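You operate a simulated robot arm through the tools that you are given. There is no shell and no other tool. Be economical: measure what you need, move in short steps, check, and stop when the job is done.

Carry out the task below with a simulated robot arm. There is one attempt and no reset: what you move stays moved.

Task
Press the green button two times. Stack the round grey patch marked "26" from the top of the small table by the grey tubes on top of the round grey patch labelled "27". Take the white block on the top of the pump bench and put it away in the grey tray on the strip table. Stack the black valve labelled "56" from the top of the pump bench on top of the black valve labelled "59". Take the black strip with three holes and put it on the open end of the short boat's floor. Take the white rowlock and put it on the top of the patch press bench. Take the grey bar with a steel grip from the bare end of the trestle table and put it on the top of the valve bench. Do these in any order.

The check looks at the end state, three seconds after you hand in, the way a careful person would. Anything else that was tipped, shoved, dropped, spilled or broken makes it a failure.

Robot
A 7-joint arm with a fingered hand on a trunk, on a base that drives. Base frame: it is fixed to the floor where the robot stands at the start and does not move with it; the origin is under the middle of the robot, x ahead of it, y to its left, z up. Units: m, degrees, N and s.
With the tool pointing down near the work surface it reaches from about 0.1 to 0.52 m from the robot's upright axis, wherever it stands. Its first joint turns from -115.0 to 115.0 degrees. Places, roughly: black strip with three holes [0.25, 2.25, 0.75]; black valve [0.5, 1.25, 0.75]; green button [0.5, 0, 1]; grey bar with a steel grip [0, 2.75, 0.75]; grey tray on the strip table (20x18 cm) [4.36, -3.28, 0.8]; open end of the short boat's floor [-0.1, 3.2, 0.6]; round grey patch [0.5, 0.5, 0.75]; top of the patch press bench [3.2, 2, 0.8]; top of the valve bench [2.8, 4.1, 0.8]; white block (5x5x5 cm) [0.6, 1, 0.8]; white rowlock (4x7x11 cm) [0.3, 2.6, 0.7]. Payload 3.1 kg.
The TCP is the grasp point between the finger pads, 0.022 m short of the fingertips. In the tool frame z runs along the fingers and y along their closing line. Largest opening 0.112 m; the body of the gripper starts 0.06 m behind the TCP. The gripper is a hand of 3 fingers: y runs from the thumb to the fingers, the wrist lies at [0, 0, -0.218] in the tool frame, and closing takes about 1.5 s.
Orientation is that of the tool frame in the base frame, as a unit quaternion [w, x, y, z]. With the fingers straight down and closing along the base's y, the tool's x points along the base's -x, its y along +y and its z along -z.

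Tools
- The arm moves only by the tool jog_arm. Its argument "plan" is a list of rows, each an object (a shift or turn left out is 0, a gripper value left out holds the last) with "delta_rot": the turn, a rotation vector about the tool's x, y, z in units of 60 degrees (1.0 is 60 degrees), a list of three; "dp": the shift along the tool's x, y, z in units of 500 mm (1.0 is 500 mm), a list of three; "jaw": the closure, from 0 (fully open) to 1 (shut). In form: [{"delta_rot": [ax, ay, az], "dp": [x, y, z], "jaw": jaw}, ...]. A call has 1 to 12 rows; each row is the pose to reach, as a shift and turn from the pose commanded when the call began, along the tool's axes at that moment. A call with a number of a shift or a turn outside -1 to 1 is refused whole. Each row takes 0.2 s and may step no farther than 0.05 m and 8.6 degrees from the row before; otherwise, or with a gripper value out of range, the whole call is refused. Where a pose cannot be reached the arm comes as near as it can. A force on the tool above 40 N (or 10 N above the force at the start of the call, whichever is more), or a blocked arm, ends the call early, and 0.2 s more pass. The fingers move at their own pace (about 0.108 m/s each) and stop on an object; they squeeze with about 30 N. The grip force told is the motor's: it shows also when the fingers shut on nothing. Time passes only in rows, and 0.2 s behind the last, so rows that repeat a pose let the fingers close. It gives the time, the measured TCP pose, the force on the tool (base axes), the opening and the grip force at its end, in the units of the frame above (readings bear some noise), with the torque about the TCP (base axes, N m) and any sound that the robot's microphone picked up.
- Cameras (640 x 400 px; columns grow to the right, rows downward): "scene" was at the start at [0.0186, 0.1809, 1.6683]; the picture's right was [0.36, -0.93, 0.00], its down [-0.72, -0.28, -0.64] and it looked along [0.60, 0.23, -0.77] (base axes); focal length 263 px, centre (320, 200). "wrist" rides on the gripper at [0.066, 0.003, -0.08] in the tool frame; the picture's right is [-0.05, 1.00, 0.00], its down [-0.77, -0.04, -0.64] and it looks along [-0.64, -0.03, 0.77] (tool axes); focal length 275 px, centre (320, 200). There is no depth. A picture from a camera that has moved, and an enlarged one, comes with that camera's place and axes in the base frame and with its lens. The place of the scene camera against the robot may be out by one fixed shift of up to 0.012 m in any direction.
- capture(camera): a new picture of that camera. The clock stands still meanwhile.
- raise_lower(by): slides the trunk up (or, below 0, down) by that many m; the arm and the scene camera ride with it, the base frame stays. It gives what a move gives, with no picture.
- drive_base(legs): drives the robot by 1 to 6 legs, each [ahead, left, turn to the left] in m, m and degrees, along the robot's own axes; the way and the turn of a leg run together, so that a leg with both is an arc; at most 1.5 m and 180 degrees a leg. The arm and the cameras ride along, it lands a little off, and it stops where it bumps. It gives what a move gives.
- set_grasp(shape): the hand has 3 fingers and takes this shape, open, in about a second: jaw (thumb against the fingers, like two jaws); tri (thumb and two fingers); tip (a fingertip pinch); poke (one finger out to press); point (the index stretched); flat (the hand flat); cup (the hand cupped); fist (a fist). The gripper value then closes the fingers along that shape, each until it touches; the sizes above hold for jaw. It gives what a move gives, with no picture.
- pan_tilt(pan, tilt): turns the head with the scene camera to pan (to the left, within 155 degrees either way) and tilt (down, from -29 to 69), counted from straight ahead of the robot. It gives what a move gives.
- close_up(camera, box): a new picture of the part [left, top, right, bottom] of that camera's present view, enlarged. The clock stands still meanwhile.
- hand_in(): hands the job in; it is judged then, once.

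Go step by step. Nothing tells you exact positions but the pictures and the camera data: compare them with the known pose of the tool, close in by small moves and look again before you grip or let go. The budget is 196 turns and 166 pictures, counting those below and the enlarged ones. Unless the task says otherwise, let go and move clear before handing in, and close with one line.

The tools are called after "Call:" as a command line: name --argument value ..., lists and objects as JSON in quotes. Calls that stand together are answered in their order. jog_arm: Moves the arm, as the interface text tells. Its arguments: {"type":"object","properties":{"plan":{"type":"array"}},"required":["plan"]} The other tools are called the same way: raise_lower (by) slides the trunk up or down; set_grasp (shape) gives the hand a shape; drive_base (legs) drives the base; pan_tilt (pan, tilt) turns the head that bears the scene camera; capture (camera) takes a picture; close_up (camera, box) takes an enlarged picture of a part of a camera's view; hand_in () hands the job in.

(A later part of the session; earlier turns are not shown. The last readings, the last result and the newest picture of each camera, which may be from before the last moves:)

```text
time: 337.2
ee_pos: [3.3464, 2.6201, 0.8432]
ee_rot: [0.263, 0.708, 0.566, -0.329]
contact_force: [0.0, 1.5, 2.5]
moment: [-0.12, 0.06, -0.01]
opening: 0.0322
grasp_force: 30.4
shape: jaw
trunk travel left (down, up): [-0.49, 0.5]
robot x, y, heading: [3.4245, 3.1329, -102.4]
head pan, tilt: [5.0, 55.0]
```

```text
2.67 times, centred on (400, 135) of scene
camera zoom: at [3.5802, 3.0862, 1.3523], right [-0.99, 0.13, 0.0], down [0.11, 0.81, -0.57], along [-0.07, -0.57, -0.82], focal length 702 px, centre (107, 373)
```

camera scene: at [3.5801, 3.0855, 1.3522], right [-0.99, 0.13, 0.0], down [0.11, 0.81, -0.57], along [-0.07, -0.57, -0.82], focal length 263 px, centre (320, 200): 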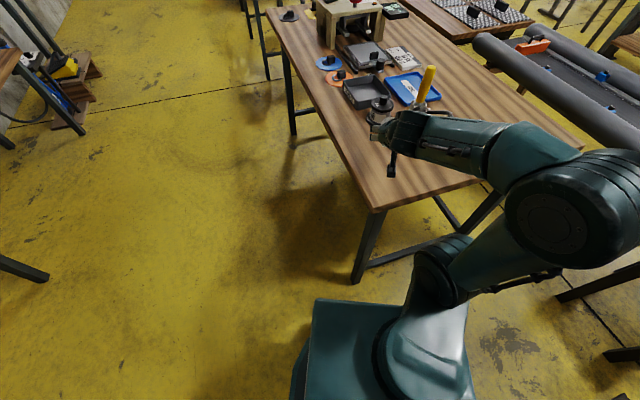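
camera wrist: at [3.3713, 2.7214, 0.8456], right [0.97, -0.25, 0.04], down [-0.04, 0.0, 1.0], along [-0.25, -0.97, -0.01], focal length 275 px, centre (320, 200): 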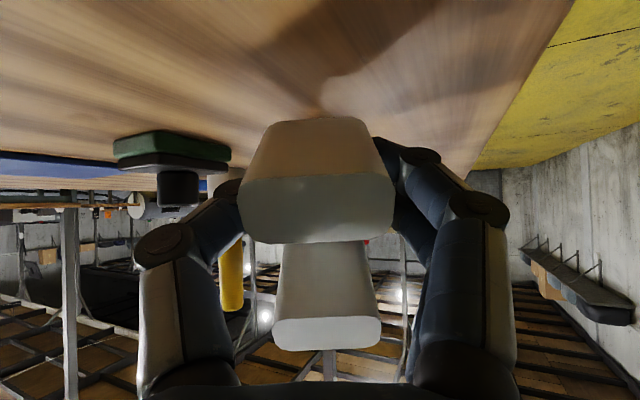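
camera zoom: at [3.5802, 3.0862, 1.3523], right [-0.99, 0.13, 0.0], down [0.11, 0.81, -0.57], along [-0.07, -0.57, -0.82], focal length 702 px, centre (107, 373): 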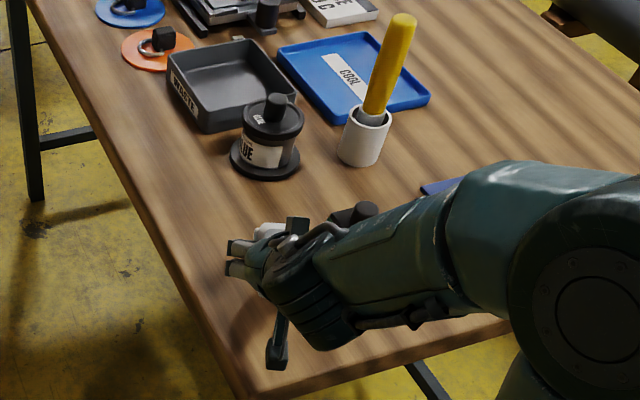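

The peg touches. I release slowly and let it settle between the fingers, then look.

Call:
jog_arm --plan '[{"dp": [0.003, 0, 0.0026], "jaw": 0.69}, {"dp": [0.003, 0, 0.0026], "jaw": 0.66}, {"dp": [0.003, 0, 0.0026], "jaw": 0.62}, {"dp": [0.003, 0, 0.0026], "jaw": 0.57}, {"dp": [0.003, 0, 0.0026], "jaw": 0.5}, {"dp": [0.003, 0, 0.0026], "jaw": 0.45}, {"dp": [0.003, 0, 0.0026], "jaw": 0.45}]'

Call:
capture --camera "wrist"

Call:
close_up --camera "scene" --box '[300, 60, 500, 210]'

```text
time: 338.8
ee_pos: [3.345, 2.6201, 0.8405]
ee_rot: [0.262, 0.709, 0.566, -0.328]
contact_force: [0.6, -0.7, 0.6]
moment: [0.02, -0.01, 0.01]
opening: 0.061
grasp_force: 0.0
shape: jaw
trunk travel left (down, up): [-0.49, 0.5]
robot x, y, heading: [3.4212, 3.1317, -102.3]
head pan, tilt: [5.0, 55.0]
```

```text
70 pictures are left
camera wrist: at [3.3711, 2.7211, 0.8433], right [0.97, -0.25, 0.04], down [-0.04, 0.0, 1.0], along [-0.25, -0.97, -0.01], focal length 275 px, centre (320, 200)
```

wrist: 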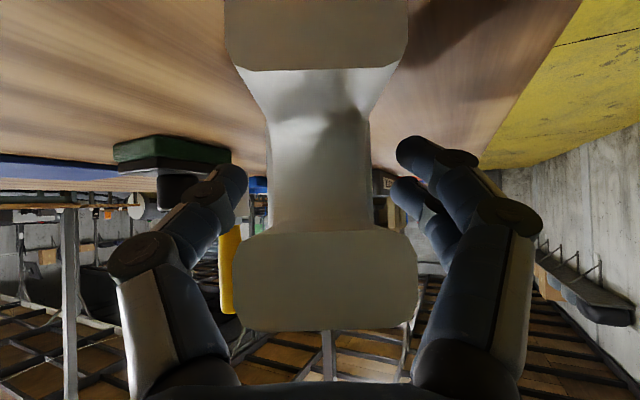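

```text
2.67 times, centred on (400, 135) of scene
camera zoom: at [3.5801, 3.0856, 1.3522], right [-0.99, 0.13, 0.0], down [0.11, 0.81, -0.57], along [-0.07, -0.57, -0.82], focal length 702 px, centre (107, 373)
```

zoom: 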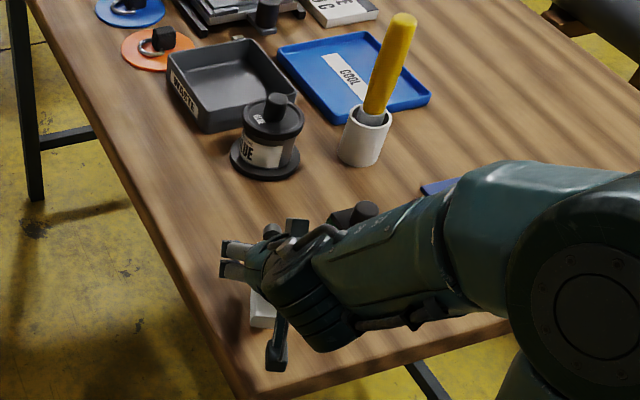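

It settled steadily on its side with its opening toward me. I back the hand straight out and up.

Call:
jog_arm --plan '[{"dp": [0, 0, -0.04]}, {"dp": [0, 0, -0.1]}, {"dp": [0, 0, -0.18]}, {"dp": [0, 0, -0.26]}, {"dp": [0, 0, -0.34]}, {"dp": [0, 0, -0.38]}]'

Call:
capture --camera "wrist"

Call:
raise_lower --by 0.3

```text
time: 340.2
ee_pos: [3.3758, 2.7615, 0.9648]
ee_rot: [0.262, 0.709, 0.566, -0.328]
contact_force: [-0.7, -0.1, -0.1]
moment: [-0.02, 0.01, -0.02]
opening: 0.0612
grasp_force: 0.1
shape: jaw
trunk travel left (down, up): [-0.49, 0.5]
robot x, y, heading: [3.4197, 3.1318, -102.4]
head pan, tilt: [5.0, 55.0]
```

```text
68 pictures are left
camera wrist: at [3.4015, 2.8626, 0.9668], right [0.97, -0.25, 0.04], down [-0.04, -0.01, 1.0], along [-0.25, -0.97, -0.01], focal length 275 px, centre (320, 200)
```

wrist: 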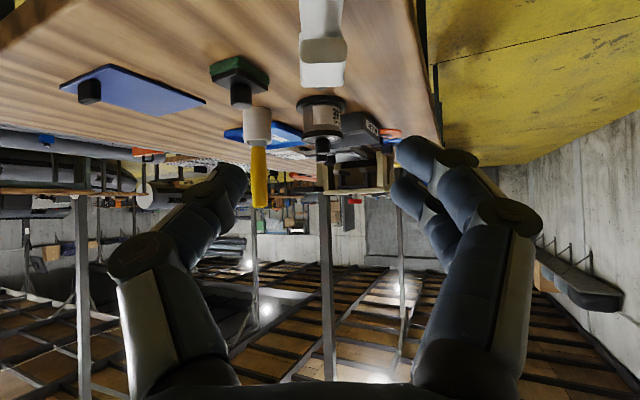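

```text
time: 343.2
ee_pos: [3.3756, 2.7613, 1.2641]
ee_rot: [0.262, 0.709, 0.566, -0.329]
contact_force: [-0.4, 0.5, 0.0]
moment: [0.02, -0.01, -0.03]
opening: 0.061
grasp_force: 0.2
shape: jaw
trunk travel left (down, up): [-0.79, 0.2]
robot x, y, heading: [3.4214, 3.1341, -102.8]
head pan, tilt: [5.0, 55.0]
```

The rowlock rests on the press bench. I bring the hand upright and drive back the way I came, along the wall.

Call:
jog_arm --plan '[{"delta_rot": [0, 0.14, 0]}, {"delta_rot": [0, 0.28, 0]}, {"delta_rot": [0, 0.42, 0]}, {"delta_rot": [0, 0.56, 0]}, {"delta_rot": [0, 0.7, 0]}, {"delta_rot": [0, 0.825, 0]}]'

Call:
drive_base --legs '[[0, 0, -10], [-0.87, -0.095, 0], [0, 0, 20], [-1.3, 0, 0], [0, 0, 95], [-1.35, 0, 0]]'

```text
time: 344.6
ee_pos: [3.3748, 2.7597, 1.2645]
ee_rot: [0.001, 0.78, 0.626, 0.0]
contact_force: [0.0, 0.4, -0.3]
moment: [-0.01, -0.02, -0.01]
opening: 0.0611
grasp_force: 0.0
shape: jaw
trunk travel left (down, up): [-0.79, 0.2]
robot x, y, heading: [3.4222, 3.1294, -102.7]
head pan, tilt: [5.0, 55.0]
```

```text
time: 367.4
ee_pos: [2.7557, 5.301, 1.2657]
ee_rot: [0.002, -0.011, 1.0, 0.0]
contact_force: [-1.1, 0.3, 0.1]
moment: [0.01, -0.02, -0.03]
opening: 0.0611
grasp_force: 0.0
shape: jaw
trunk travel left (down, up): [-0.79, 0.2]
robot x, y, heading: [2.3852, 5.2576, 1.4]
head pan, tilt: [5.0, 55.0]
```

Call:
drive_base --legs '[[-1.35, -0.3, 0], [0, 0, -171], [0.2, 1.2, 0], [0.2, 1.2, 0], [0.2, 1.17, 0]]'

Call:
pan_tilt --pan 10 --tilt 50

Call:
capture --camera "scene"

Call:
capture --camera "wrist"

```text
time: 398.5
ee_pos: [0.989, 1.1315, 1.2649]
ee_rot: [0.0, 0.992, 0.129, -0.001]
contact_force: [-1.0, 0.0, -0.4]
moment: [0.01, 0.0, -0.01]
opening: 0.0611
grasp_force: 0.1
shape: jaw
trunk travel left (down, up): [-0.79, 0.2]
robot x, y, heading: [1.3356, 1.2601, -165.0]
head pan, tilt: [5.0, 55.0]
```

```text
time: 399.1
ee_pos: [0.9885, 1.131, 1.2648]
ee_rot: [0.0, 0.992, 0.129, -0.003]
contact_force: [0.1, 0.2, 1.0]
moment: [-0.01, 0.0, -0.02]
opening: 0.061
grasp_force: 0.1
shape: jaw
trunk travel left (down, up): [-0.79, 0.2]
robot x, y, heading: [1.3374, 1.2628, -164.6]
head pan, tilt: [10.0, 50.0]
```

```text
67 pictures are left
camera scene: at [1.3724, 1.0992, 1.6586], right [-0.43, 0.91, 0.0], down [0.69, 0.33, -0.64], along [-0.58, -0.27, -0.77], focal length 263 px, centre (320, 200)
```

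scene: 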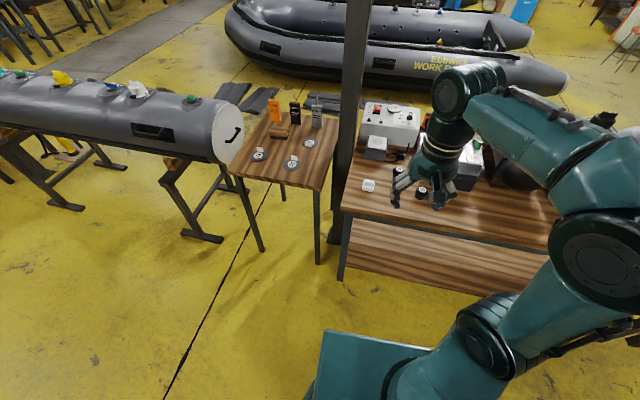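

```text
66 pictures are left
camera wrist: at [1.0531, 1.1462, 1.3455], right [0.21, -0.98, 0.0], down [-0.75, -0.16, 0.64], along [-0.62, -0.14, -0.77], focal length 275 px, centre (320, 200)
```

wrist: 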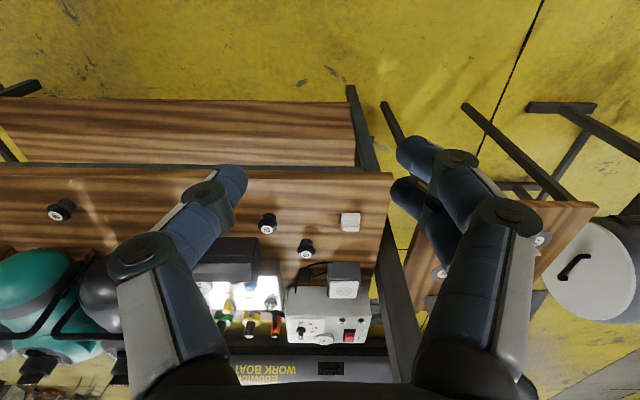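

I see the white block near the bench's corner and three black valves. I zoom on the labels while turning square and closing in.

Call:
drive_base --legs '[[0, 0, -5], [0.36, 0, 0]]'

Call:
pan_tilt --pan -5 --tilt 55

Call:
capture --camera "scene"

Call:
capture --camera "wrist"

```text
time: 402.0
ee_pos: [0.624, 1.1019, 1.2651]
ee_rot: [0.0, 0.996, 0.084, -0.001]
contact_force: [-0.6, 0.0, 0.2]
moment: [0.02, -0.02, 0.01]
opening: 0.0611
grasp_force: 0.1
shape: jaw
trunk travel left (down, up): [-0.79, 0.2]
robot x, y, heading: [0.9802, 1.2058, -170.0]
head pan, tilt: [10.0, 50.0]
```

```text
time: 402.7
ee_pos: [0.6241, 1.1026, 1.2644]
ee_rot: [0.001, 0.996, 0.084, -0.003]
contact_force: [0.1, 0.4, -0.6]
moment: [-0.01, 0.01, 0.0]
opening: 0.0608
grasp_force: 0.1
shape: jaw
trunk travel left (down, up): [-0.79, 0.2]
robot x, y, heading: [0.9867, 1.2014, -170.1]
head pan, tilt: [-5.0, 55.0]
```

```text
65 pictures are left
camera scene: at [1.0049, 1.0548, 1.6522], right [-0.09, 1.0, 0.0], down [0.82, 0.07, -0.57], along [-0.57, -0.05, -0.82], focal length 263 px, centre (320, 200)
```

scene: 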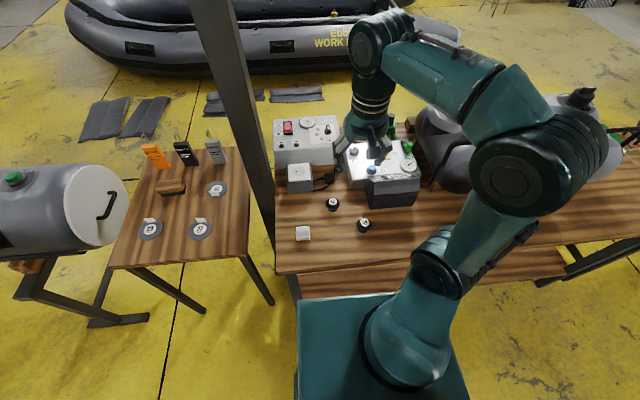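

```text
64 pictures are left
camera wrist: at [0.6907, 1.1103, 1.3455], right [0.12, -0.99, 0.0], down [-0.76, -0.09, 0.64], along [-0.63, -0.08, -0.77], focal length 275 px, centre (320, 200)
```

wrist: 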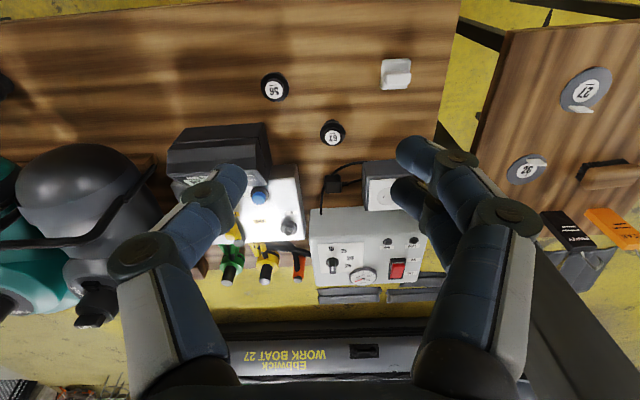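

Call:
close_up --camera "wrist" --box '[240, 50, 440, 175]'

Call:
close_up --camera "scene" --box '[280, 180, 400, 255]'

```text
3.20 times, centred on (340, 112) of wrist
camera zoom: at [0.6907, 1.1103, 1.3455], right [0.12, -0.99, 0.0], down [-0.76, -0.09, 0.64], along [-0.63, -0.08, -0.77], focal length 881 px, centre (256, 480)
```

zoom: 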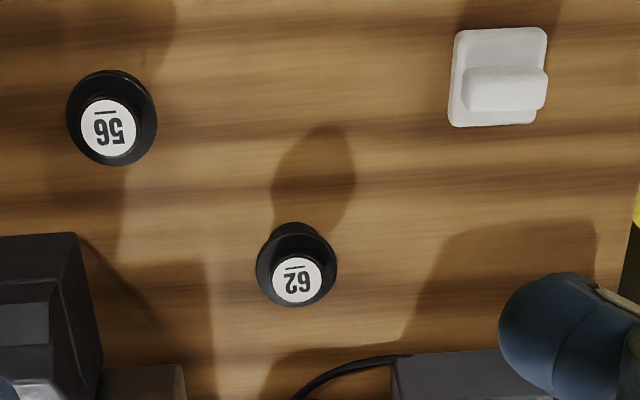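

```text
5.33 times, centred on (340, 218) of scene
camera zoom: at [1.0049, 1.0548, 1.6522], right [-0.09, 1.0, 0.0], down [0.82, 0.07, -0.57], along [-0.57, -0.05, -0.82], focal length 1405 px, centre (213, 107)
```

zoom: 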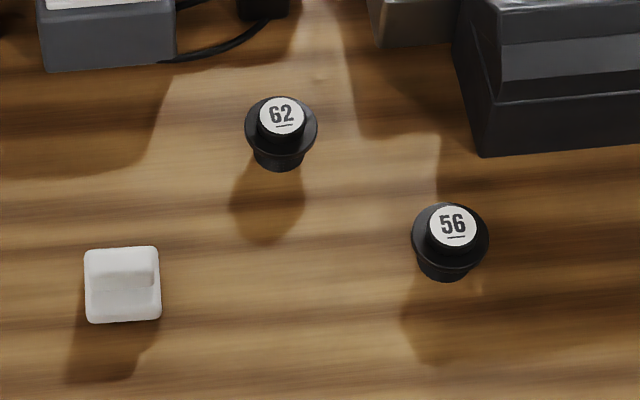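

Valve "56" is at about (0.514, 1.173, top 0.827); the other near one is "62", so "59" should be the far one at (0.455, 1.675). I move over 56.

Call:
jog_arm --plan '[{"dp": [-0.05, -0.045, 0], "jaw": 0.2}, {"dp": [-0.1, -0.09, 0], "jaw": 0.2}, {"dp": [-0.15, -0.135, 0], "jaw": 0.2}, {"dp": [-0.194, -0.175, 0], "jaw": 0.2}, {"dp": [-0.194, -0.175, 0], "jaw": 0.2}]'

Call:
raise_lower --by -0.34

Call:
capture --camera "wrist"

```text
time: 403.9
ee_pos: [0.5166, 1.1712, 1.2639]
ee_rot: [0.0, 0.996, 0.084, -0.003]
contact_force: [-0.6, 0.5, 0.3]
moment: [-0.04, 0.02, -0.03]
opening: 0.0893
grasp_force: 0.0
shape: jaw
trunk travel left (down, up): [-0.79, 0.2]
robot x, y, heading: [0.9836, 1.2008, -170.3]
head pan, tilt: [-5.0, 55.0]
```

```text
time: 407.3
ee_pos: [0.5165, 1.1712, 0.9234]
ee_rot: [0.0, 0.996, 0.084, -0.003]
contact_force: [0.4, 0.4, -0.2]
moment: [-0.02, 0.01, 0.03]
opening: 0.0894
grasp_force: 0.0
shape: jaw
trunk travel left (down, up): [-0.45, 0.54]
robot x, y, heading: [0.9846, 1.201, -170.0]
head pan, tilt: [-5.0, 55.0]
```

```text
61 pictures are left
camera wrist: at [0.5815, 1.1794, 1.0044], right [0.12, -0.99, 0.0], down [-0.76, -0.09, 0.64], along [-0.63, -0.08, -0.77], focal length 275 px, centre (320, 200)
```

wrist: 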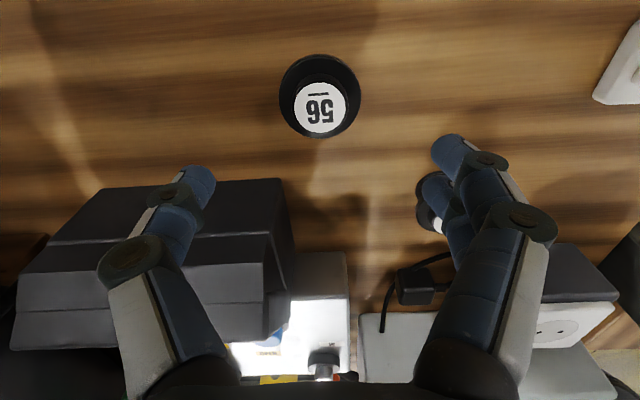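

Aligned on 56. I descend to flange height.

Call:
jog_arm --plan '[{"dp": [-0.002, 0.003, 0.07]}, {"dp": [-0.002, 0.003, 0.13]}, {"dp": [-0.002, 0.003, 0.17]}, {"dp": [-0.002, 0.003, 0.19]}, {"dp": [-0.002, 0.003, 0.208]}, {"dp": [-0.002, 0.003, 0.218]}]'

Call:
capture --camera "wrist"

Call:
close_up --camera "scene" --box '[280, 120, 440, 220]'

```text
time: 408.7
ee_pos: [0.5128, 1.1702, 0.8211]
ee_rot: [0.002, 0.996, 0.084, -0.012]
contact_force: [4.8, 1.8, 24.6]
moment: [-0.33, -0.29, 0.2]
opening: 0.0881
grasp_force: 0.2
shape: jaw
trunk travel left (down, up): [-0.45, 0.54]
robot x, y, heading: [0.9805, 1.2032, -170.0]
head pan, tilt: [-5.0, 55.0]
stopped in row 6: the force on the tool passed its limit at 44 N (the readings are from after the stop); the commanded pose is now the measured one
```

```text
60 pictures are left
camera wrist: at [0.5804, 1.1783, 0.9006], right [0.12, -0.99, 0.0], down [-0.75, -0.09, 0.65], along [-0.65, -0.08, -0.76], focal length 275 px, centre (320, 200)
```

wrist: 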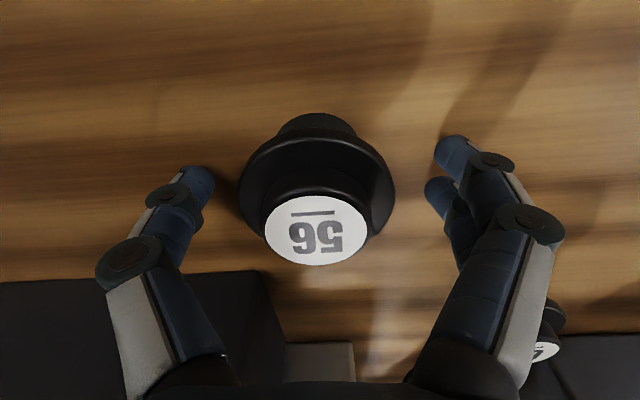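

```text
4.00 times, centred on (360, 170) of scene
camera zoom: at [1.0086, 1.0557, 1.3125], right [-0.09, 1.0, 0.0], down [0.81, 0.07, -0.58], along [-0.57, -0.05, -0.82], focal length 1054 px, centre (160, 320)
```

zoom: 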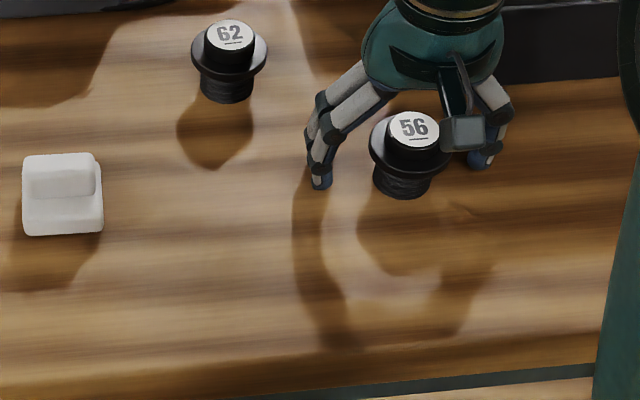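

The tips touched the bench (top ≈ 0.80). I lift 6 mm and close on the valve.

Call:
jog_arm --plan '[{"dp": [0.004, 0, -0.012]}, {"dp": [0.004, 0, -0.014], "jaw": 0.4}, {"dp": [0.004, 0, -0.014], "jaw": 0.6}, {"dp": [0.004, 0, -0.014], "jaw": 0.8}, {"dp": [0.004, 0, -0.014], "jaw": 1}, {"dp": [0.004, 0, -0.014], "jaw": 1}, {"dp": [0.004, 0, -0.014], "jaw": 1}]'

Call:
capture --camera "wrist"

```text
time: 410.3
ee_pos: [0.5128, 1.1699, 0.8246]
ee_rot: [0.001, 0.996, 0.084, -0.008]
contact_force: [0.1, -0.1, -0.4]
moment: [-0.04, 0.0, 0.02]
opening: 0.0263
grasp_force: 30.2
shape: jaw
trunk travel left (down, up): [-0.45, 0.54]
robot x, y, heading: [0.9845, 1.198, -169.9]
head pan, tilt: [-5.0, 55.0]
```

```text
58 pictures are left
camera wrist: at [0.5794, 1.1781, 0.9049], right [0.12, -0.99, 0.0], down [-0.76, -0.09, 0.65], along [-0.64, -0.08, -0.76], focal length 275 px, centre (320, 200)
```

wrist: 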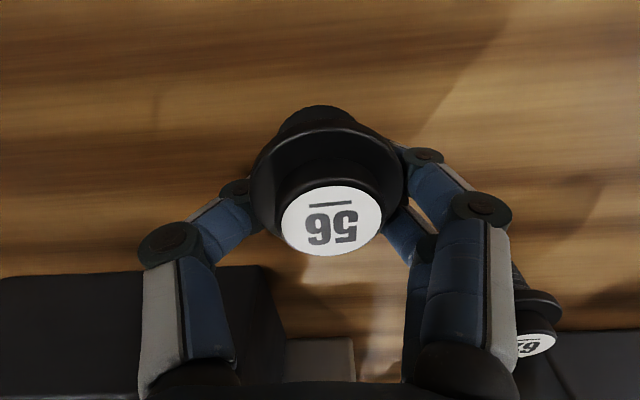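

Held on the stem under the flange. I lift and strafe toward the other valve.

Call:
jog_arm --plan '[{"dp": [0, 0, -0.03]}, {"dp": [0, 0, -0.1]}, {"dp": [0.08, 0, -0.18]}, {"dp": [0.16, 0, -0.26]}, {"dp": [0.2, 0, -0.3]}]'

Call:
drive_base --legs '[[0, -0.5, 0]]'

Call:
capture --camera "wrist"

Call:
capture --camera "scene"

```text
refused: row 3 steps farther than a row can; nothing moved
```

```text
time: 413.3
ee_pos: [0.4239, 1.663, 0.8246]
ee_rot: [0.001, 0.996, 0.086, -0.007]
contact_force: [0.0, 0.0, -0.6]
moment: [0.0, 0.01, 0.02]
opening: 0.0263
grasp_force: 29.9
shape: jaw
trunk travel left (down, up): [-0.45, 0.54]
robot x, y, heading: [0.8939, 1.6967, -169.6]
head pan, tilt: [-5.0, 55.0]
```

```text
57 pictures are left
camera wrist: at [0.4917, 1.6715, 0.9049], right [0.13, -0.99, 0.0], down [-0.76, -0.09, 0.65], along [-0.64, -0.08, -0.76], focal length 275 px, centre (320, 200)
```

wrist: 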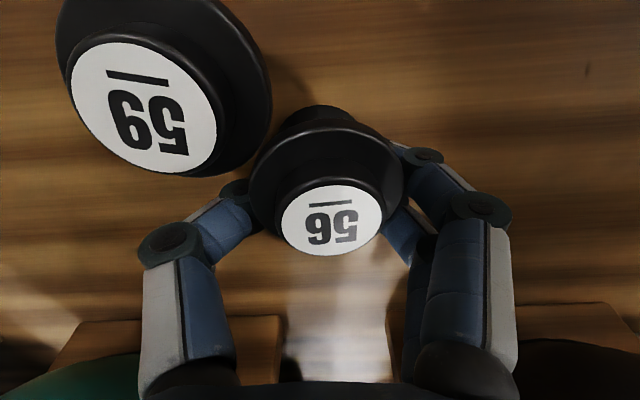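

```text
56 pictures are left
camera scene: at [0.9174, 1.5506, 1.3122], right [-0.09, 1.0, 0.0], down [0.82, 0.07, -0.57], along [-0.57, -0.05, -0.82], focal length 263 px, centre (320, 200)
```

scene: 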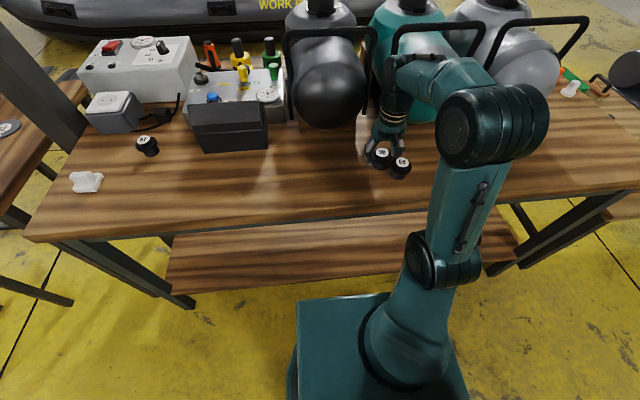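

The lift row was refused and the base slid with the valve still low; nothing appears hit, with "59" standing right beside. I lift straight up now and look closely.

Call:
jog_arm --plan '[{"dp": [0, 0, -0.03]}, {"dp": [0, 0, -0.09]}, {"dp": [0, 0, -0.17]}, {"dp": [0, 0, -0.24]}, {"dp": [0, 0, -0.24]}]'

Call:
capture --camera "wrist"

Call:
close_up --camera "scene" --box '[40, 20, 440, 240]'

```text
time: 414.5
ee_pos: [0.4271, 1.6624, 0.9452]
ee_rot: [0.001, 0.996, 0.086, -0.008]
contact_force: [-0.5, 0.8, -0.8]
moment: [0.03, 0.0, -0.01]
opening: 0.0253
grasp_force: 29.7
shape: jaw
trunk travel left (down, up): [-0.45, 0.54]
robot x, y, heading: [0.898, 1.6947, -170.0]
head pan, tilt: [-5.0, 55.0]
```

```text
55 pictures are left
camera wrist: at [0.4937, 1.6716, 1.0251], right [0.13, -0.99, 0.0], down [-0.76, -0.09, 0.65], along [-0.64, -0.08, -0.76], focal length 275 px, centre (320, 200)
```

wrist: 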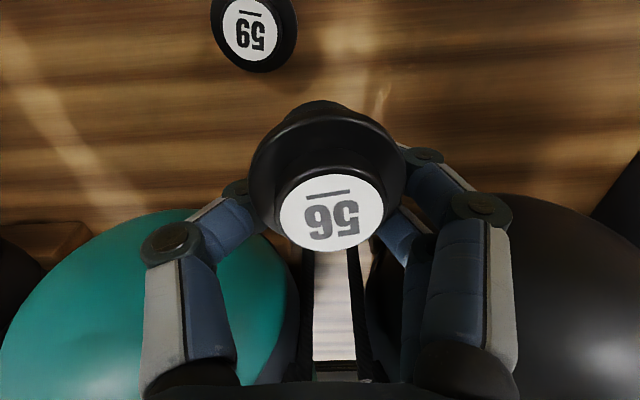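

```text
1.60 times, centred on (240, 130) of scene
camera zoom: at [0.9175, 1.5502, 1.3122], right [-0.09, 1.0, 0.0], down [0.82, 0.07, -0.57], along [-0.57, -0.05, -0.82], focal length 422 px, centre (448, 312)
```

zoom: 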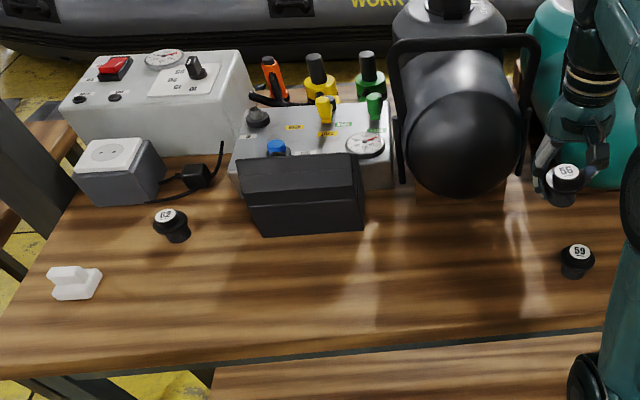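

Everything still stands. "59" has its top at (0.460, 1.707, 0.843); the held valve's axis is about 1 cm toward me from the TCP. I align above it.

Call:
jog_arm --plan '[{"dp": [0.031, -0.041, 0]}, {"dp": [0.062, -0.082, 0]}, {"dp": [0.062, -0.082, 0.06]}, {"dp": [0.062, -0.082, 0.08]}, {"dp": [0.062, -0.082, 0.08]}]'

Call:
capture --camera "wrist"

Call:
close_up --camera "scene" --box '[340, 100, 460, 200]'

```text
time: 415.7
ee_pos: [0.4494, 1.7085, 0.9025]
ee_rot: [0.001, 0.996, 0.086, -0.008]
contact_force: [-0.1, 0.7, -1.3]
moment: [-0.03, -0.02, -0.03]
opening: 0.0251
grasp_force: 30.2
shape: jaw
trunk travel left (down, up): [-0.45, 0.54]
robot x, y, heading: [0.8968, 1.6961, -169.9]
head pan, tilt: [-5.0, 55.0]
```

```text
53 pictures are left
camera wrist: at [0.516, 1.7174, 0.9832], right [0.12, -0.99, 0.0], down [-0.76, -0.09, 0.65], along [-0.64, -0.08, -0.76], focal length 275 px, centre (320, 200)
```

wrist: 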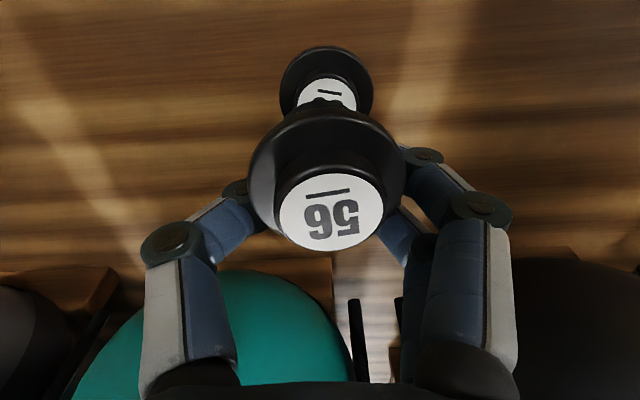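

```text
4.00 times, centred on (400, 150) of scene
camera zoom: at [0.9175, 1.5502, 1.3122], right [-0.09, 1.0, 0.0], down [0.82, 0.07, -0.57], along [-0.57, -0.05, -0.82], focal length 1054 px, centre (0, 400)
```

zoom: 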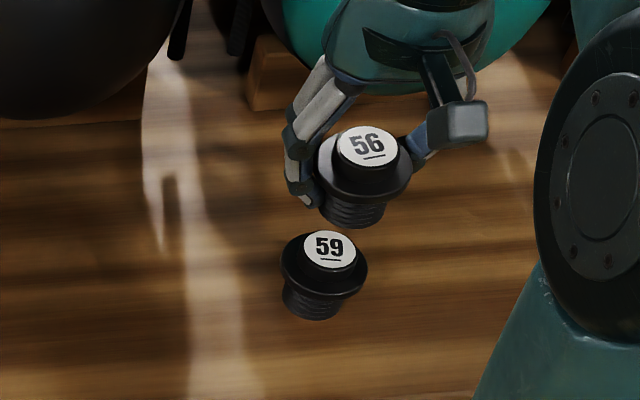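

The alignment is within a few millimetres. I nudge 4 mm and lower to contact.

Call:
jog_arm --plan '[{"dp": [0.008, 0, 0.02]}, {"dp": [0.008, 0, 0.044]}, {"dp": [0.008, 0, 0.056]}, {"dp": [0.008, 0, 0.062]}, {"dp": [0.008, 0, 0.066]}, {"dp": [0.008, 0, 0.066]}]'

Call:
close_up --camera "scene" --box '[340, 100, 460, 200]'

```text
time: 417.1
ee_pos: [0.4535, 1.7088, 0.871]
ee_rot: [0.0, 0.996, 0.086, -0.008]
contact_force: [-0.7, -0.9, -0.1]
moment: [-0.02, 0.01, 0.01]
opening: 0.0248
grasp_force: 30.0
shape: jaw
trunk travel left (down, up): [-0.45, 0.54]
robot x, y, heading: [0.8978, 1.6974, -169.7]
head pan, tilt: [-5.0, 55.0]
```

```text
4.00 times, centred on (400, 150) of scene
camera zoom: at [0.9175, 1.5502, 1.3122], right [-0.09, 1.0, 0.0], down [0.82, 0.07, -0.57], along [-0.57, -0.05, -0.82], focal length 1054 px, centre (0, 400)
```

zoom: 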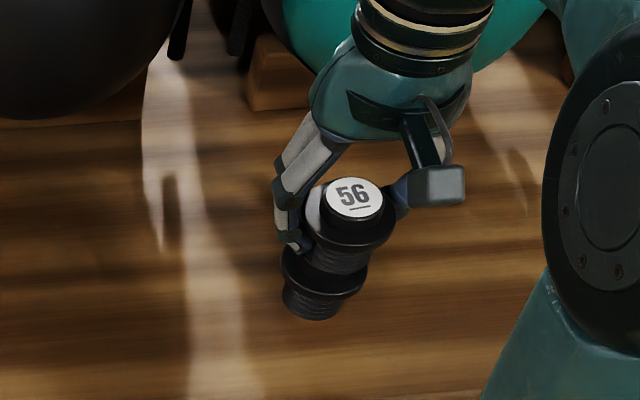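

Call:
jog_arm --plan '[{"dp": [-0.004, 0.004, 0.004]}, {"dp": [-0.004, 0.004, 0.008]}, {"dp": [-0.004, 0.004, 0.012]}, {"dp": [-0.004, 0.004, 0.012]}]'

```text
time: 418.1
ee_pos: [0.4512, 1.7068, 0.8657]
ee_rot: [0.001, 0.996, 0.086, -0.01]
contact_force: [-2.2, 0.0, 14.2]
moment: [-0.3, -0.12, -0.04]
opening: 0.0253
grasp_force: 29.6
shape: jaw
trunk travel left (down, up): [-0.45, 0.54]
robot x, y, heading: [0.8975, 1.6971, -169.8]
head pan, tilt: [-5.0, 55.0]
```

Contact at 14 N. I ease up 2 mm and open gently.

Call:
jog_arm --plan '[{"dp": [0, 0, -0.005]}, {"dp": [0, 0, -0.005], "jaw": 0.74}, {"dp": [0, 0, -0.005], "jaw": 0.68}, {"dp": [0, 0, -0.005], "jaw": 0.6}, {"dp": [0, 0, -0.005], "jaw": 0.5}, {"dp": [0, 0, -0.005], "jaw": 0.4}, {"dp": [0, 0, -0.005], "jaw": 0.3}, {"dp": [0, 0, -0.005], "jaw": 0.3}]'

Call:
capture --camera "wrist"

Call:
close_up --camera "scene" --box '[340, 100, 460, 200]'

```text
time: 419.9
ee_pos: [0.4518, 1.708, 0.8681]
ee_rot: [0.001, 0.996, 0.086, -0.008]
contact_force: [-0.5, 0.6, 0.2]
moment: [0.05, 0.02, 0.02]
opening: 0.0783
grasp_force: 0.1
shape: jaw
trunk travel left (down, up): [-0.45, 0.54]
robot x, y, heading: [0.895, 1.6951, -169.8]
head pan, tilt: [-5.0, 55.0]
```

```text
50 pictures are left
camera wrist: at [0.5185, 1.7157, 0.9478], right [0.13, -0.99, 0.0], down [-0.76, -0.09, 0.65], along [-0.64, -0.08, -0.76], focal length 275 px, centre (320, 200)
```

wrist: 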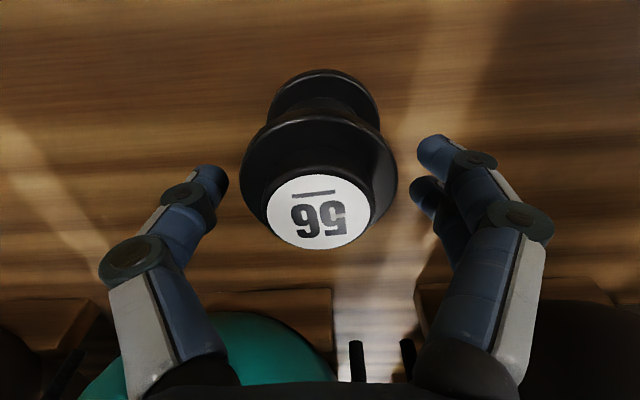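

```text
4.00 times, centred on (400, 150) of scene
camera zoom: at [0.9175, 1.5502, 1.3122], right [-0.09, 1.0, 0.0], down [0.82, 0.07, -0.57], along [-0.57, -0.05, -0.82], focal length 1054 px, centre (0, 400)
```

zoom: 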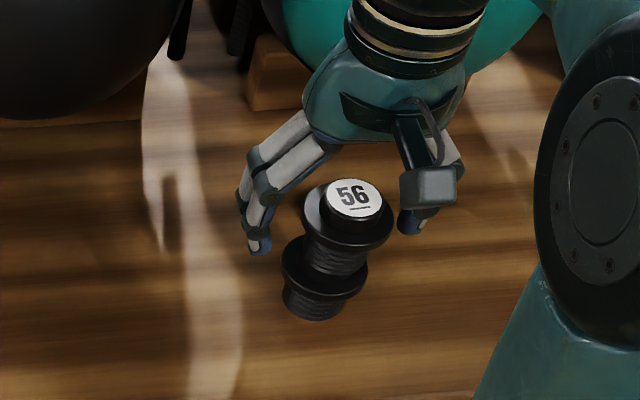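

"56" stands on "59". I rise straight up and clear, then go for the white block.

Call:
jog_arm --plan '[{"dp": [0, 0, -0.03]}, {"dp": [0, 0, -0.09]}, {"dp": [0, 0, -0.18]}, {"dp": [0, 0, -0.27]}, {"dp": [0, 0, -0.3]}]'

Call:
raise_lower --by 0.12

Call:
capture --camera "wrist"

Call:
drive_base --legs '[[0, 0.68, 0]]'

Call:
capture --camera "wrist"

Call:
capture --camera "scene"

```text
time: 421.1
ee_pos: [0.4538, 1.7043, 1.0164]
ee_rot: [0.001, 0.996, 0.086, -0.008]
contact_force: [-0.5, -0.2, -0.1]
moment: [0.02, -0.02, 0.01]
opening: 0.0779
grasp_force: 0.0
shape: jaw
trunk travel left (down, up): [-0.45, 0.54]
robot x, y, heading: [0.9006, 1.6988, -169.9]
head pan, tilt: [-5.0, 55.0]
```

```text
time: 422.6
ee_pos: [0.4527, 1.707, 1.1368]
ee_rot: [0.0, 0.996, 0.086, -0.009]
contact_force: [0.7, 0.0, -0.5]
moment: [0.0, -0.02, 0.0]
opening: 0.0782
grasp_force: 0.1
shape: jaw
trunk travel left (down, up): [-0.57, 0.42]
robot x, y, heading: [0.8955, 1.6957, -169.9]
head pan, tilt: [-5.0, 55.0]
```

```text
48 pictures are left
camera wrist: at [0.5198, 1.7151, 1.2166], right [0.13, -0.99, 0.0], down [-0.76, -0.09, 0.65], along [-0.64, -0.08, -0.76], focal length 275 px, centre (320, 200)
```

wrist: 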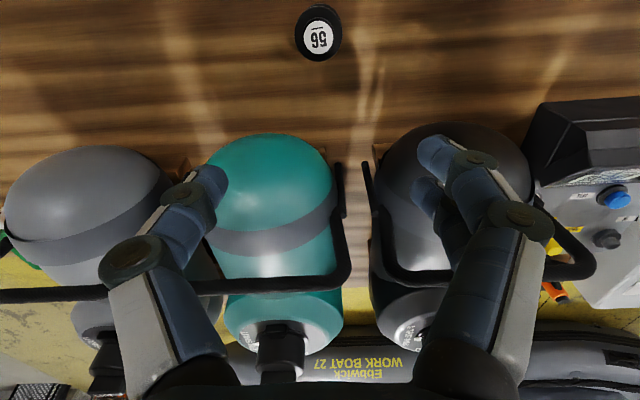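

```text
time: 426.3
ee_pos: [0.5787, 1.0252, 1.1372]
ee_rot: [0.001, 0.996, 0.093, -0.01]
contact_force: [0.3, 0.4, -0.4]
moment: [0.02, -0.03, 0.0]
opening: 0.0784
grasp_force: 0.1
shape: jaw
trunk travel left (down, up): [-0.57, 0.42]
robot x, y, heading: [1.026, 1.0214, -169.1]
head pan, tilt: [-5.0, 55.0]
```

```text
47 pictures are left
camera wrist: at [0.6456, 1.0342, 1.2166], right [0.14, -0.99, 0.0], down [-0.75, -0.1, 0.65], along [-0.64, -0.09, -0.76], focal length 275 px, centre (320, 200)
```

wrist: 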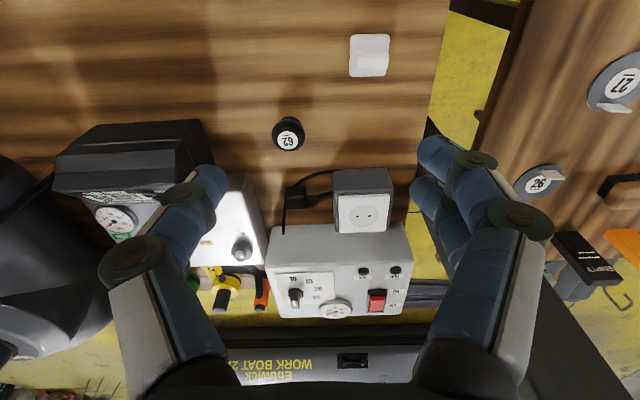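

```text
46 pictures are left
camera scene: at [1.0453, 0.874, 1.4321], right [-0.1, 0.99, 0.0], down [0.81, 0.08, -0.57], along [-0.57, -0.06, -0.82], focal length 263 px, centre (320, 200)
```

scene: 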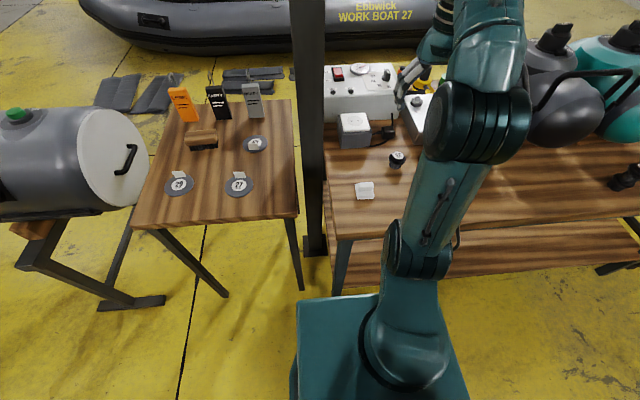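

Before the long haul with the white block, I do the patches, which are close. I zoom on them to see the tabs.

Call:
close_up --camera "scene" --box '[150, 110, 300, 210]'

```text
4.00 times, centred on (225, 160) of scene
camera zoom: at [1.0453, 0.874, 1.4321], right [-0.1, 0.99, 0.0], down [0.81, 0.08, -0.57], along [-0.57, -0.06, -0.82], focal length 1054 px, centre (700, 360)
```

zoom: 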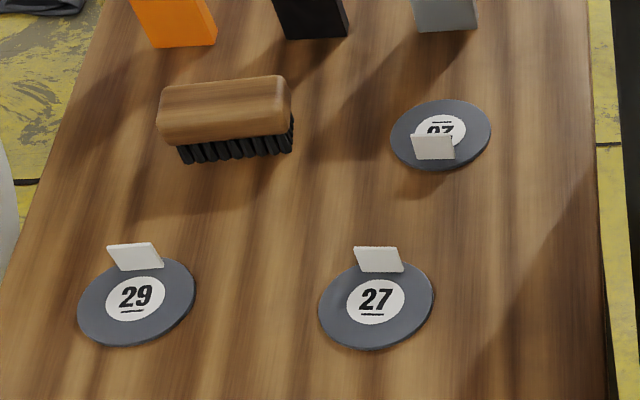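

The tabs stand up from the discs: 26's tab faces me at about (0.417, 0.586), normal along the bench-depth direction. I drive over, and turn the hand 90° to pinch the tab's faces.

Call:
drive_base --legs '[[0, 0.4, 0], [0.08, 0, 0]]'

Call:
jog_arm --plan '[{"delta_rot": [0, 0, 0.14], "jaw": 0.5}, {"delta_rot": [0, 0, 0.28], "jaw": 0.5}, {"delta_rot": [0, 0, 0.42], "jaw": 0.5}, {"delta_rot": [0, 0, 0.56], "jaw": 0.5}, {"delta_rot": [0, 0, 0.7], "jaw": 0.5}, {"delta_rot": [0, 0, 0.84], "jaw": 0.5}, {"delta_rot": [0, 0, 0.98], "jaw": 0.5}]'

Call:
jog_arm --plan '[{"delta_rot": [0, 0, 0.14]}, {"delta_rot": [0, 0, 0.28]}, {"delta_rot": [0, 0, 0.42]}, {"delta_rot": [0, 0, 0.52]}]'

Call:
capture --camera "wrist"

Call:
capture --camera "scene"

```text
time: 429.5
ee_pos: [0.5729, 0.6181, 1.137]
ee_rot: [0.001, 0.996, 0.093, -0.007]
contact_force: [-0.2, 0.6, -0.7]
moment: [0.01, -0.01, -0.01]
opening: 0.0781
grasp_force: 0.0
shape: jaw
trunk travel left (down, up): [-0.57, 0.42]
robot x, y, heading: [1.0168, 0.6154, -169.0]
head pan, tilt: [-5.0, 55.0]
```

```text
time: 431.1
ee_pos: [0.5739, 0.6182, 1.1373]
ee_rot: [0.006, 0.912, -0.409, -0.007]
contact_force: [-0.9, -0.5, -0.1]
moment: [0.01, -0.02, 0.02]
opening: 0.0565
grasp_force: 0.1
shape: jaw
trunk travel left (down, up): [-0.57, 0.42]
robot x, y, heading: [1.0201, 0.6168, -168.9]
head pan, tilt: [-5.0, 55.0]
```

```text
time: 432.1
ee_pos: [0.5748, 0.6167, 1.1364]
ee_rot: [0.007, 0.77, -0.639, -0.006]
contact_force: [-0.2, 0.6, -0.5]
moment: [0.02, -0.02, -0.02]
opening: 0.0566
grasp_force: 0.0
shape: jaw
trunk travel left (down, up): [-0.57, 0.42]
robot x, y, heading: [1.0189, 0.6156, -168.9]
head pan, tilt: [-5.0, 55.0]
```

```text
44 pictures are left
camera wrist: at [0.5854, 0.5528, 1.2176], right [-0.99, -0.14, 0.02], down [-0.1, 0.77, 0.63], along [-0.1, 0.63, -0.77], focal length 275 px, centre (320, 200)
```

wrist: 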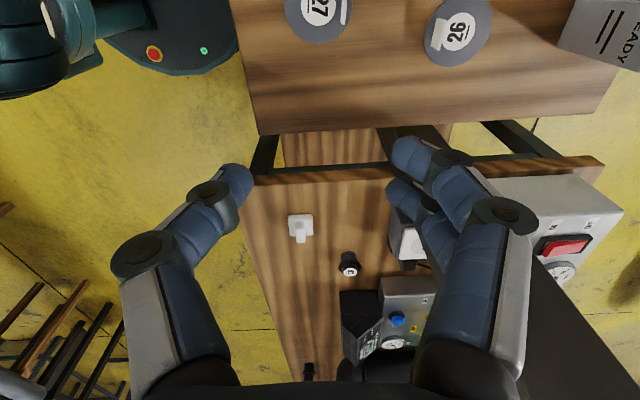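

```text
43 pictures are left
camera scene: at [1.0416, 0.4687, 1.4322], right [-0.1, 0.99, 0.0], down [0.81, 0.09, -0.57], along [-0.57, -0.06, -0.82], focal length 263 px, centre (320, 200)
```

scene: 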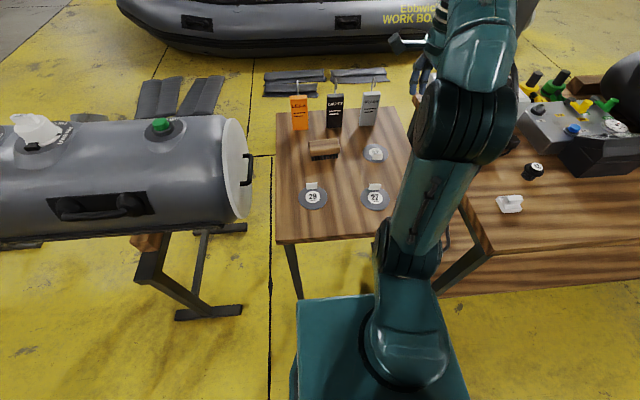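

Call:
jog_arm --plan '[{"dp": [0, 0.08, 0]}, {"dp": [0, 0.16, 0]}, {"dp": [0, 0.24, 0]}, {"dp": [0, 0.312, 0]}, {"dp": [0, 0.312, 0]}]'

Call:
raise_lower --by -0.22

Call:
capture --camera "wrist"

```text
time: 433.3
ee_pos: [0.4635, 0.5629, 1.0608]
ee_rot: [0.003, 0.771, -0.637, -0.006]
contact_force: [-1.1, -1.2, -1.3]
moment: [0.13, -0.08, 0.04]
opening: 0.0562
grasp_force: 0.0
shape: jaw
out of reach, approached as far as the arm can: row 1, 2, 3, 4, 5
trunk travel left (down, up): [-0.57, 0.42]
robot x, y, heading: [1.0146, 0.6156, -169.4]
head pan, tilt: [-5.0, 55.0]
```

```text
time: 435.6
ee_pos: [0.4679, 0.5698, 0.8443]
ee_rot: [0.007, 0.77, -0.638, -0.006]
contact_force: [0.4, -0.7, 0.1]
moment: [0.02, -0.02, 0.07]
opening: 0.0559
grasp_force: 0.1
shape: jaw
trunk travel left (down, up): [-0.35, 0.64]
robot x, y, heading: [1.0172, 0.6136, -168.9]
head pan, tilt: [-5.0, 55.0]
```

```text
42 pictures are left
camera wrist: at [0.4775, 0.5047, 0.9246], right [-0.99, -0.14, 0.02], down [-0.1, 0.77, 0.63], along [-0.1, 0.63, -0.77], focal length 275 px, centre (320, 200)
```

wrist: 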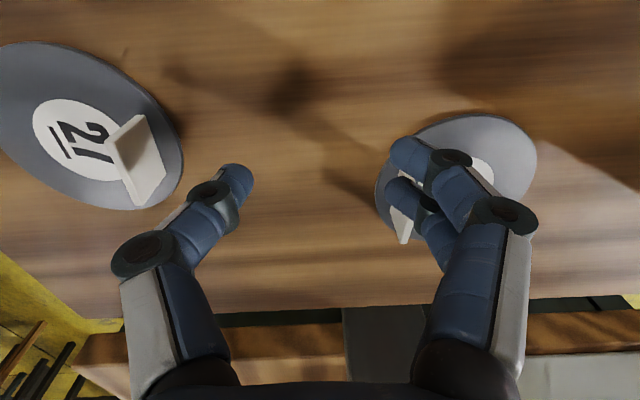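

The trunk sits a bit too low for this reach and the hand is right over the tab. I raise the trunk 0.1 m and recheck.

Call:
raise_lower --by 0.12

Call:
jog_arm --plan '[{"dp": [0, 0, 0.06]}, {"dp": [-0.01, 0.05, 0.08]}, {"dp": [-0.02, 0.09, 0.1]}, {"dp": [-0.02, 0.09, 0.1]}]'

Call:
capture --camera "wrist"

```text
time: 437.1
ee_pos: [0.4676, 0.5697, 0.9639]
ee_rot: [0.007, 0.77, -0.638, -0.005]
contact_force: [-0.3, -0.1, -1.3]
moment: [0.01, 0.02, 0.0]
opening: 0.0561
grasp_force: 0.1
shape: jaw
trunk travel left (down, up): [-0.47, 0.52]
robot x, y, heading: [1.0187, 0.615, -169.2]
head pan, tilt: [-5.0, 55.0]
```

```text
time: 438.1
ee_pos: [0.4193, 0.5726, 0.9129]
ee_rot: [0.006, 0.77, -0.638, -0.006]
contact_force: [1.0, -0.1, 0.7]
moment: [-0.01, -0.02, 0.02]
opening: 0.056
grasp_force: 0.0
shape: jaw
trunk travel left (down, up): [-0.47, 0.52]
robot x, y, heading: [1.0182, 0.6133, -169.0]
head pan, tilt: [-5.0, 55.0]
```

```text
41 pictures are left
camera wrist: at [0.43, 0.5067, 0.9941], right [-0.99, -0.14, 0.02], down [-0.1, 0.77, 0.63], along [-0.1, 0.63, -0.77], focal length 275 px, centre (320, 200)
```

wrist: 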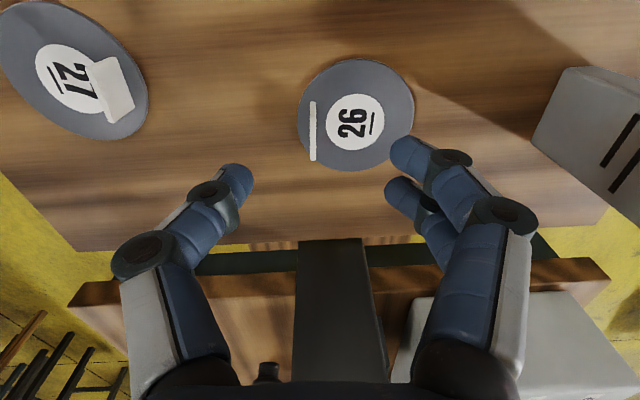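

Tab 26 shows edge-on, nicely aligned, at (0.421, 0.592). I shift onto it and descend.

Call:
jog_arm --plan '[{"dp": [-0.037, -0.011, 0]}, {"dp": [-0.037, -0.011, 0.06]}, {"dp": [-0.037, -0.011, 0.1]}, {"dp": [-0.037, -0.011, 0.13]}, {"dp": [-0.037, -0.011, 0.13]}]'

Call:
capture --camera "wrist"

```text
time: 439.3
ee_pos: [0.4222, 0.5888, 0.8497]
ee_rot: [0.006, 0.77, -0.638, -0.005]
contact_force: [1.1, 0.2, -0.3]
moment: [0.06, 0.01, 0.0]
opening: 0.0558
grasp_force: 0.0
shape: jaw
trunk travel left (down, up): [-0.47, 0.52]
robot x, y, heading: [1.0183, 0.6135, -168.9]
head pan, tilt: [-5.0, 55.0]
```

```text
40 pictures are left
camera wrist: at [0.4323, 0.525, 0.9303], right [-0.99, -0.14, 0.02], down [-0.1, 0.77, 0.63], along [-0.1, 0.63, -0.77], focal length 275 px, centre (320, 200)
```

wrist: 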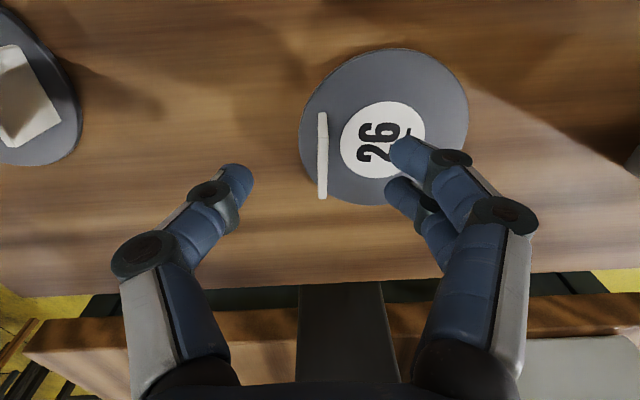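

Call:
jog_arm --plan '[{"dp": [0, 0, 0.016], "jaw": 0.62}, {"dp": [0, 0, 0.03], "jaw": 0.65}, {"dp": [0, 0, 0.038], "jaw": 0.65}, {"dp": [0, 0, 0.044], "jaw": 0.65}, {"dp": [0, 0, 0.048], "jaw": 0.65}]'

Call:
capture --camera "wrist"

```text
time: 440.5
ee_pos: [0.4219, 0.5898, 0.8268]
ee_rot: [0.008, 0.77, -0.638, -0.008]
contact_force: [-1.0, 1.1, 7.7]
moment: [-0.03, 0.21, -0.05]
opening: 0.04
grasp_force: 0.0
shape: jaw
trunk travel left (down, up): [-0.47, 0.52]
robot x, y, heading: [1.0185, 0.6185, -168.9]
head pan, tilt: [-5.0, 55.0]
```

```text
39 pictures are left
camera wrist: at [0.4325, 0.5247, 0.907], right [-0.99, -0.14, 0.02], down [-0.09, 0.77, 0.63], along [-0.1, 0.63, -0.77], focal length 275 px, centre (320, 200)
```

wrist: 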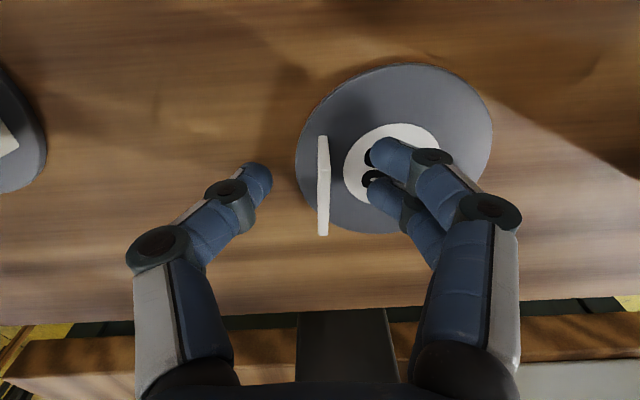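

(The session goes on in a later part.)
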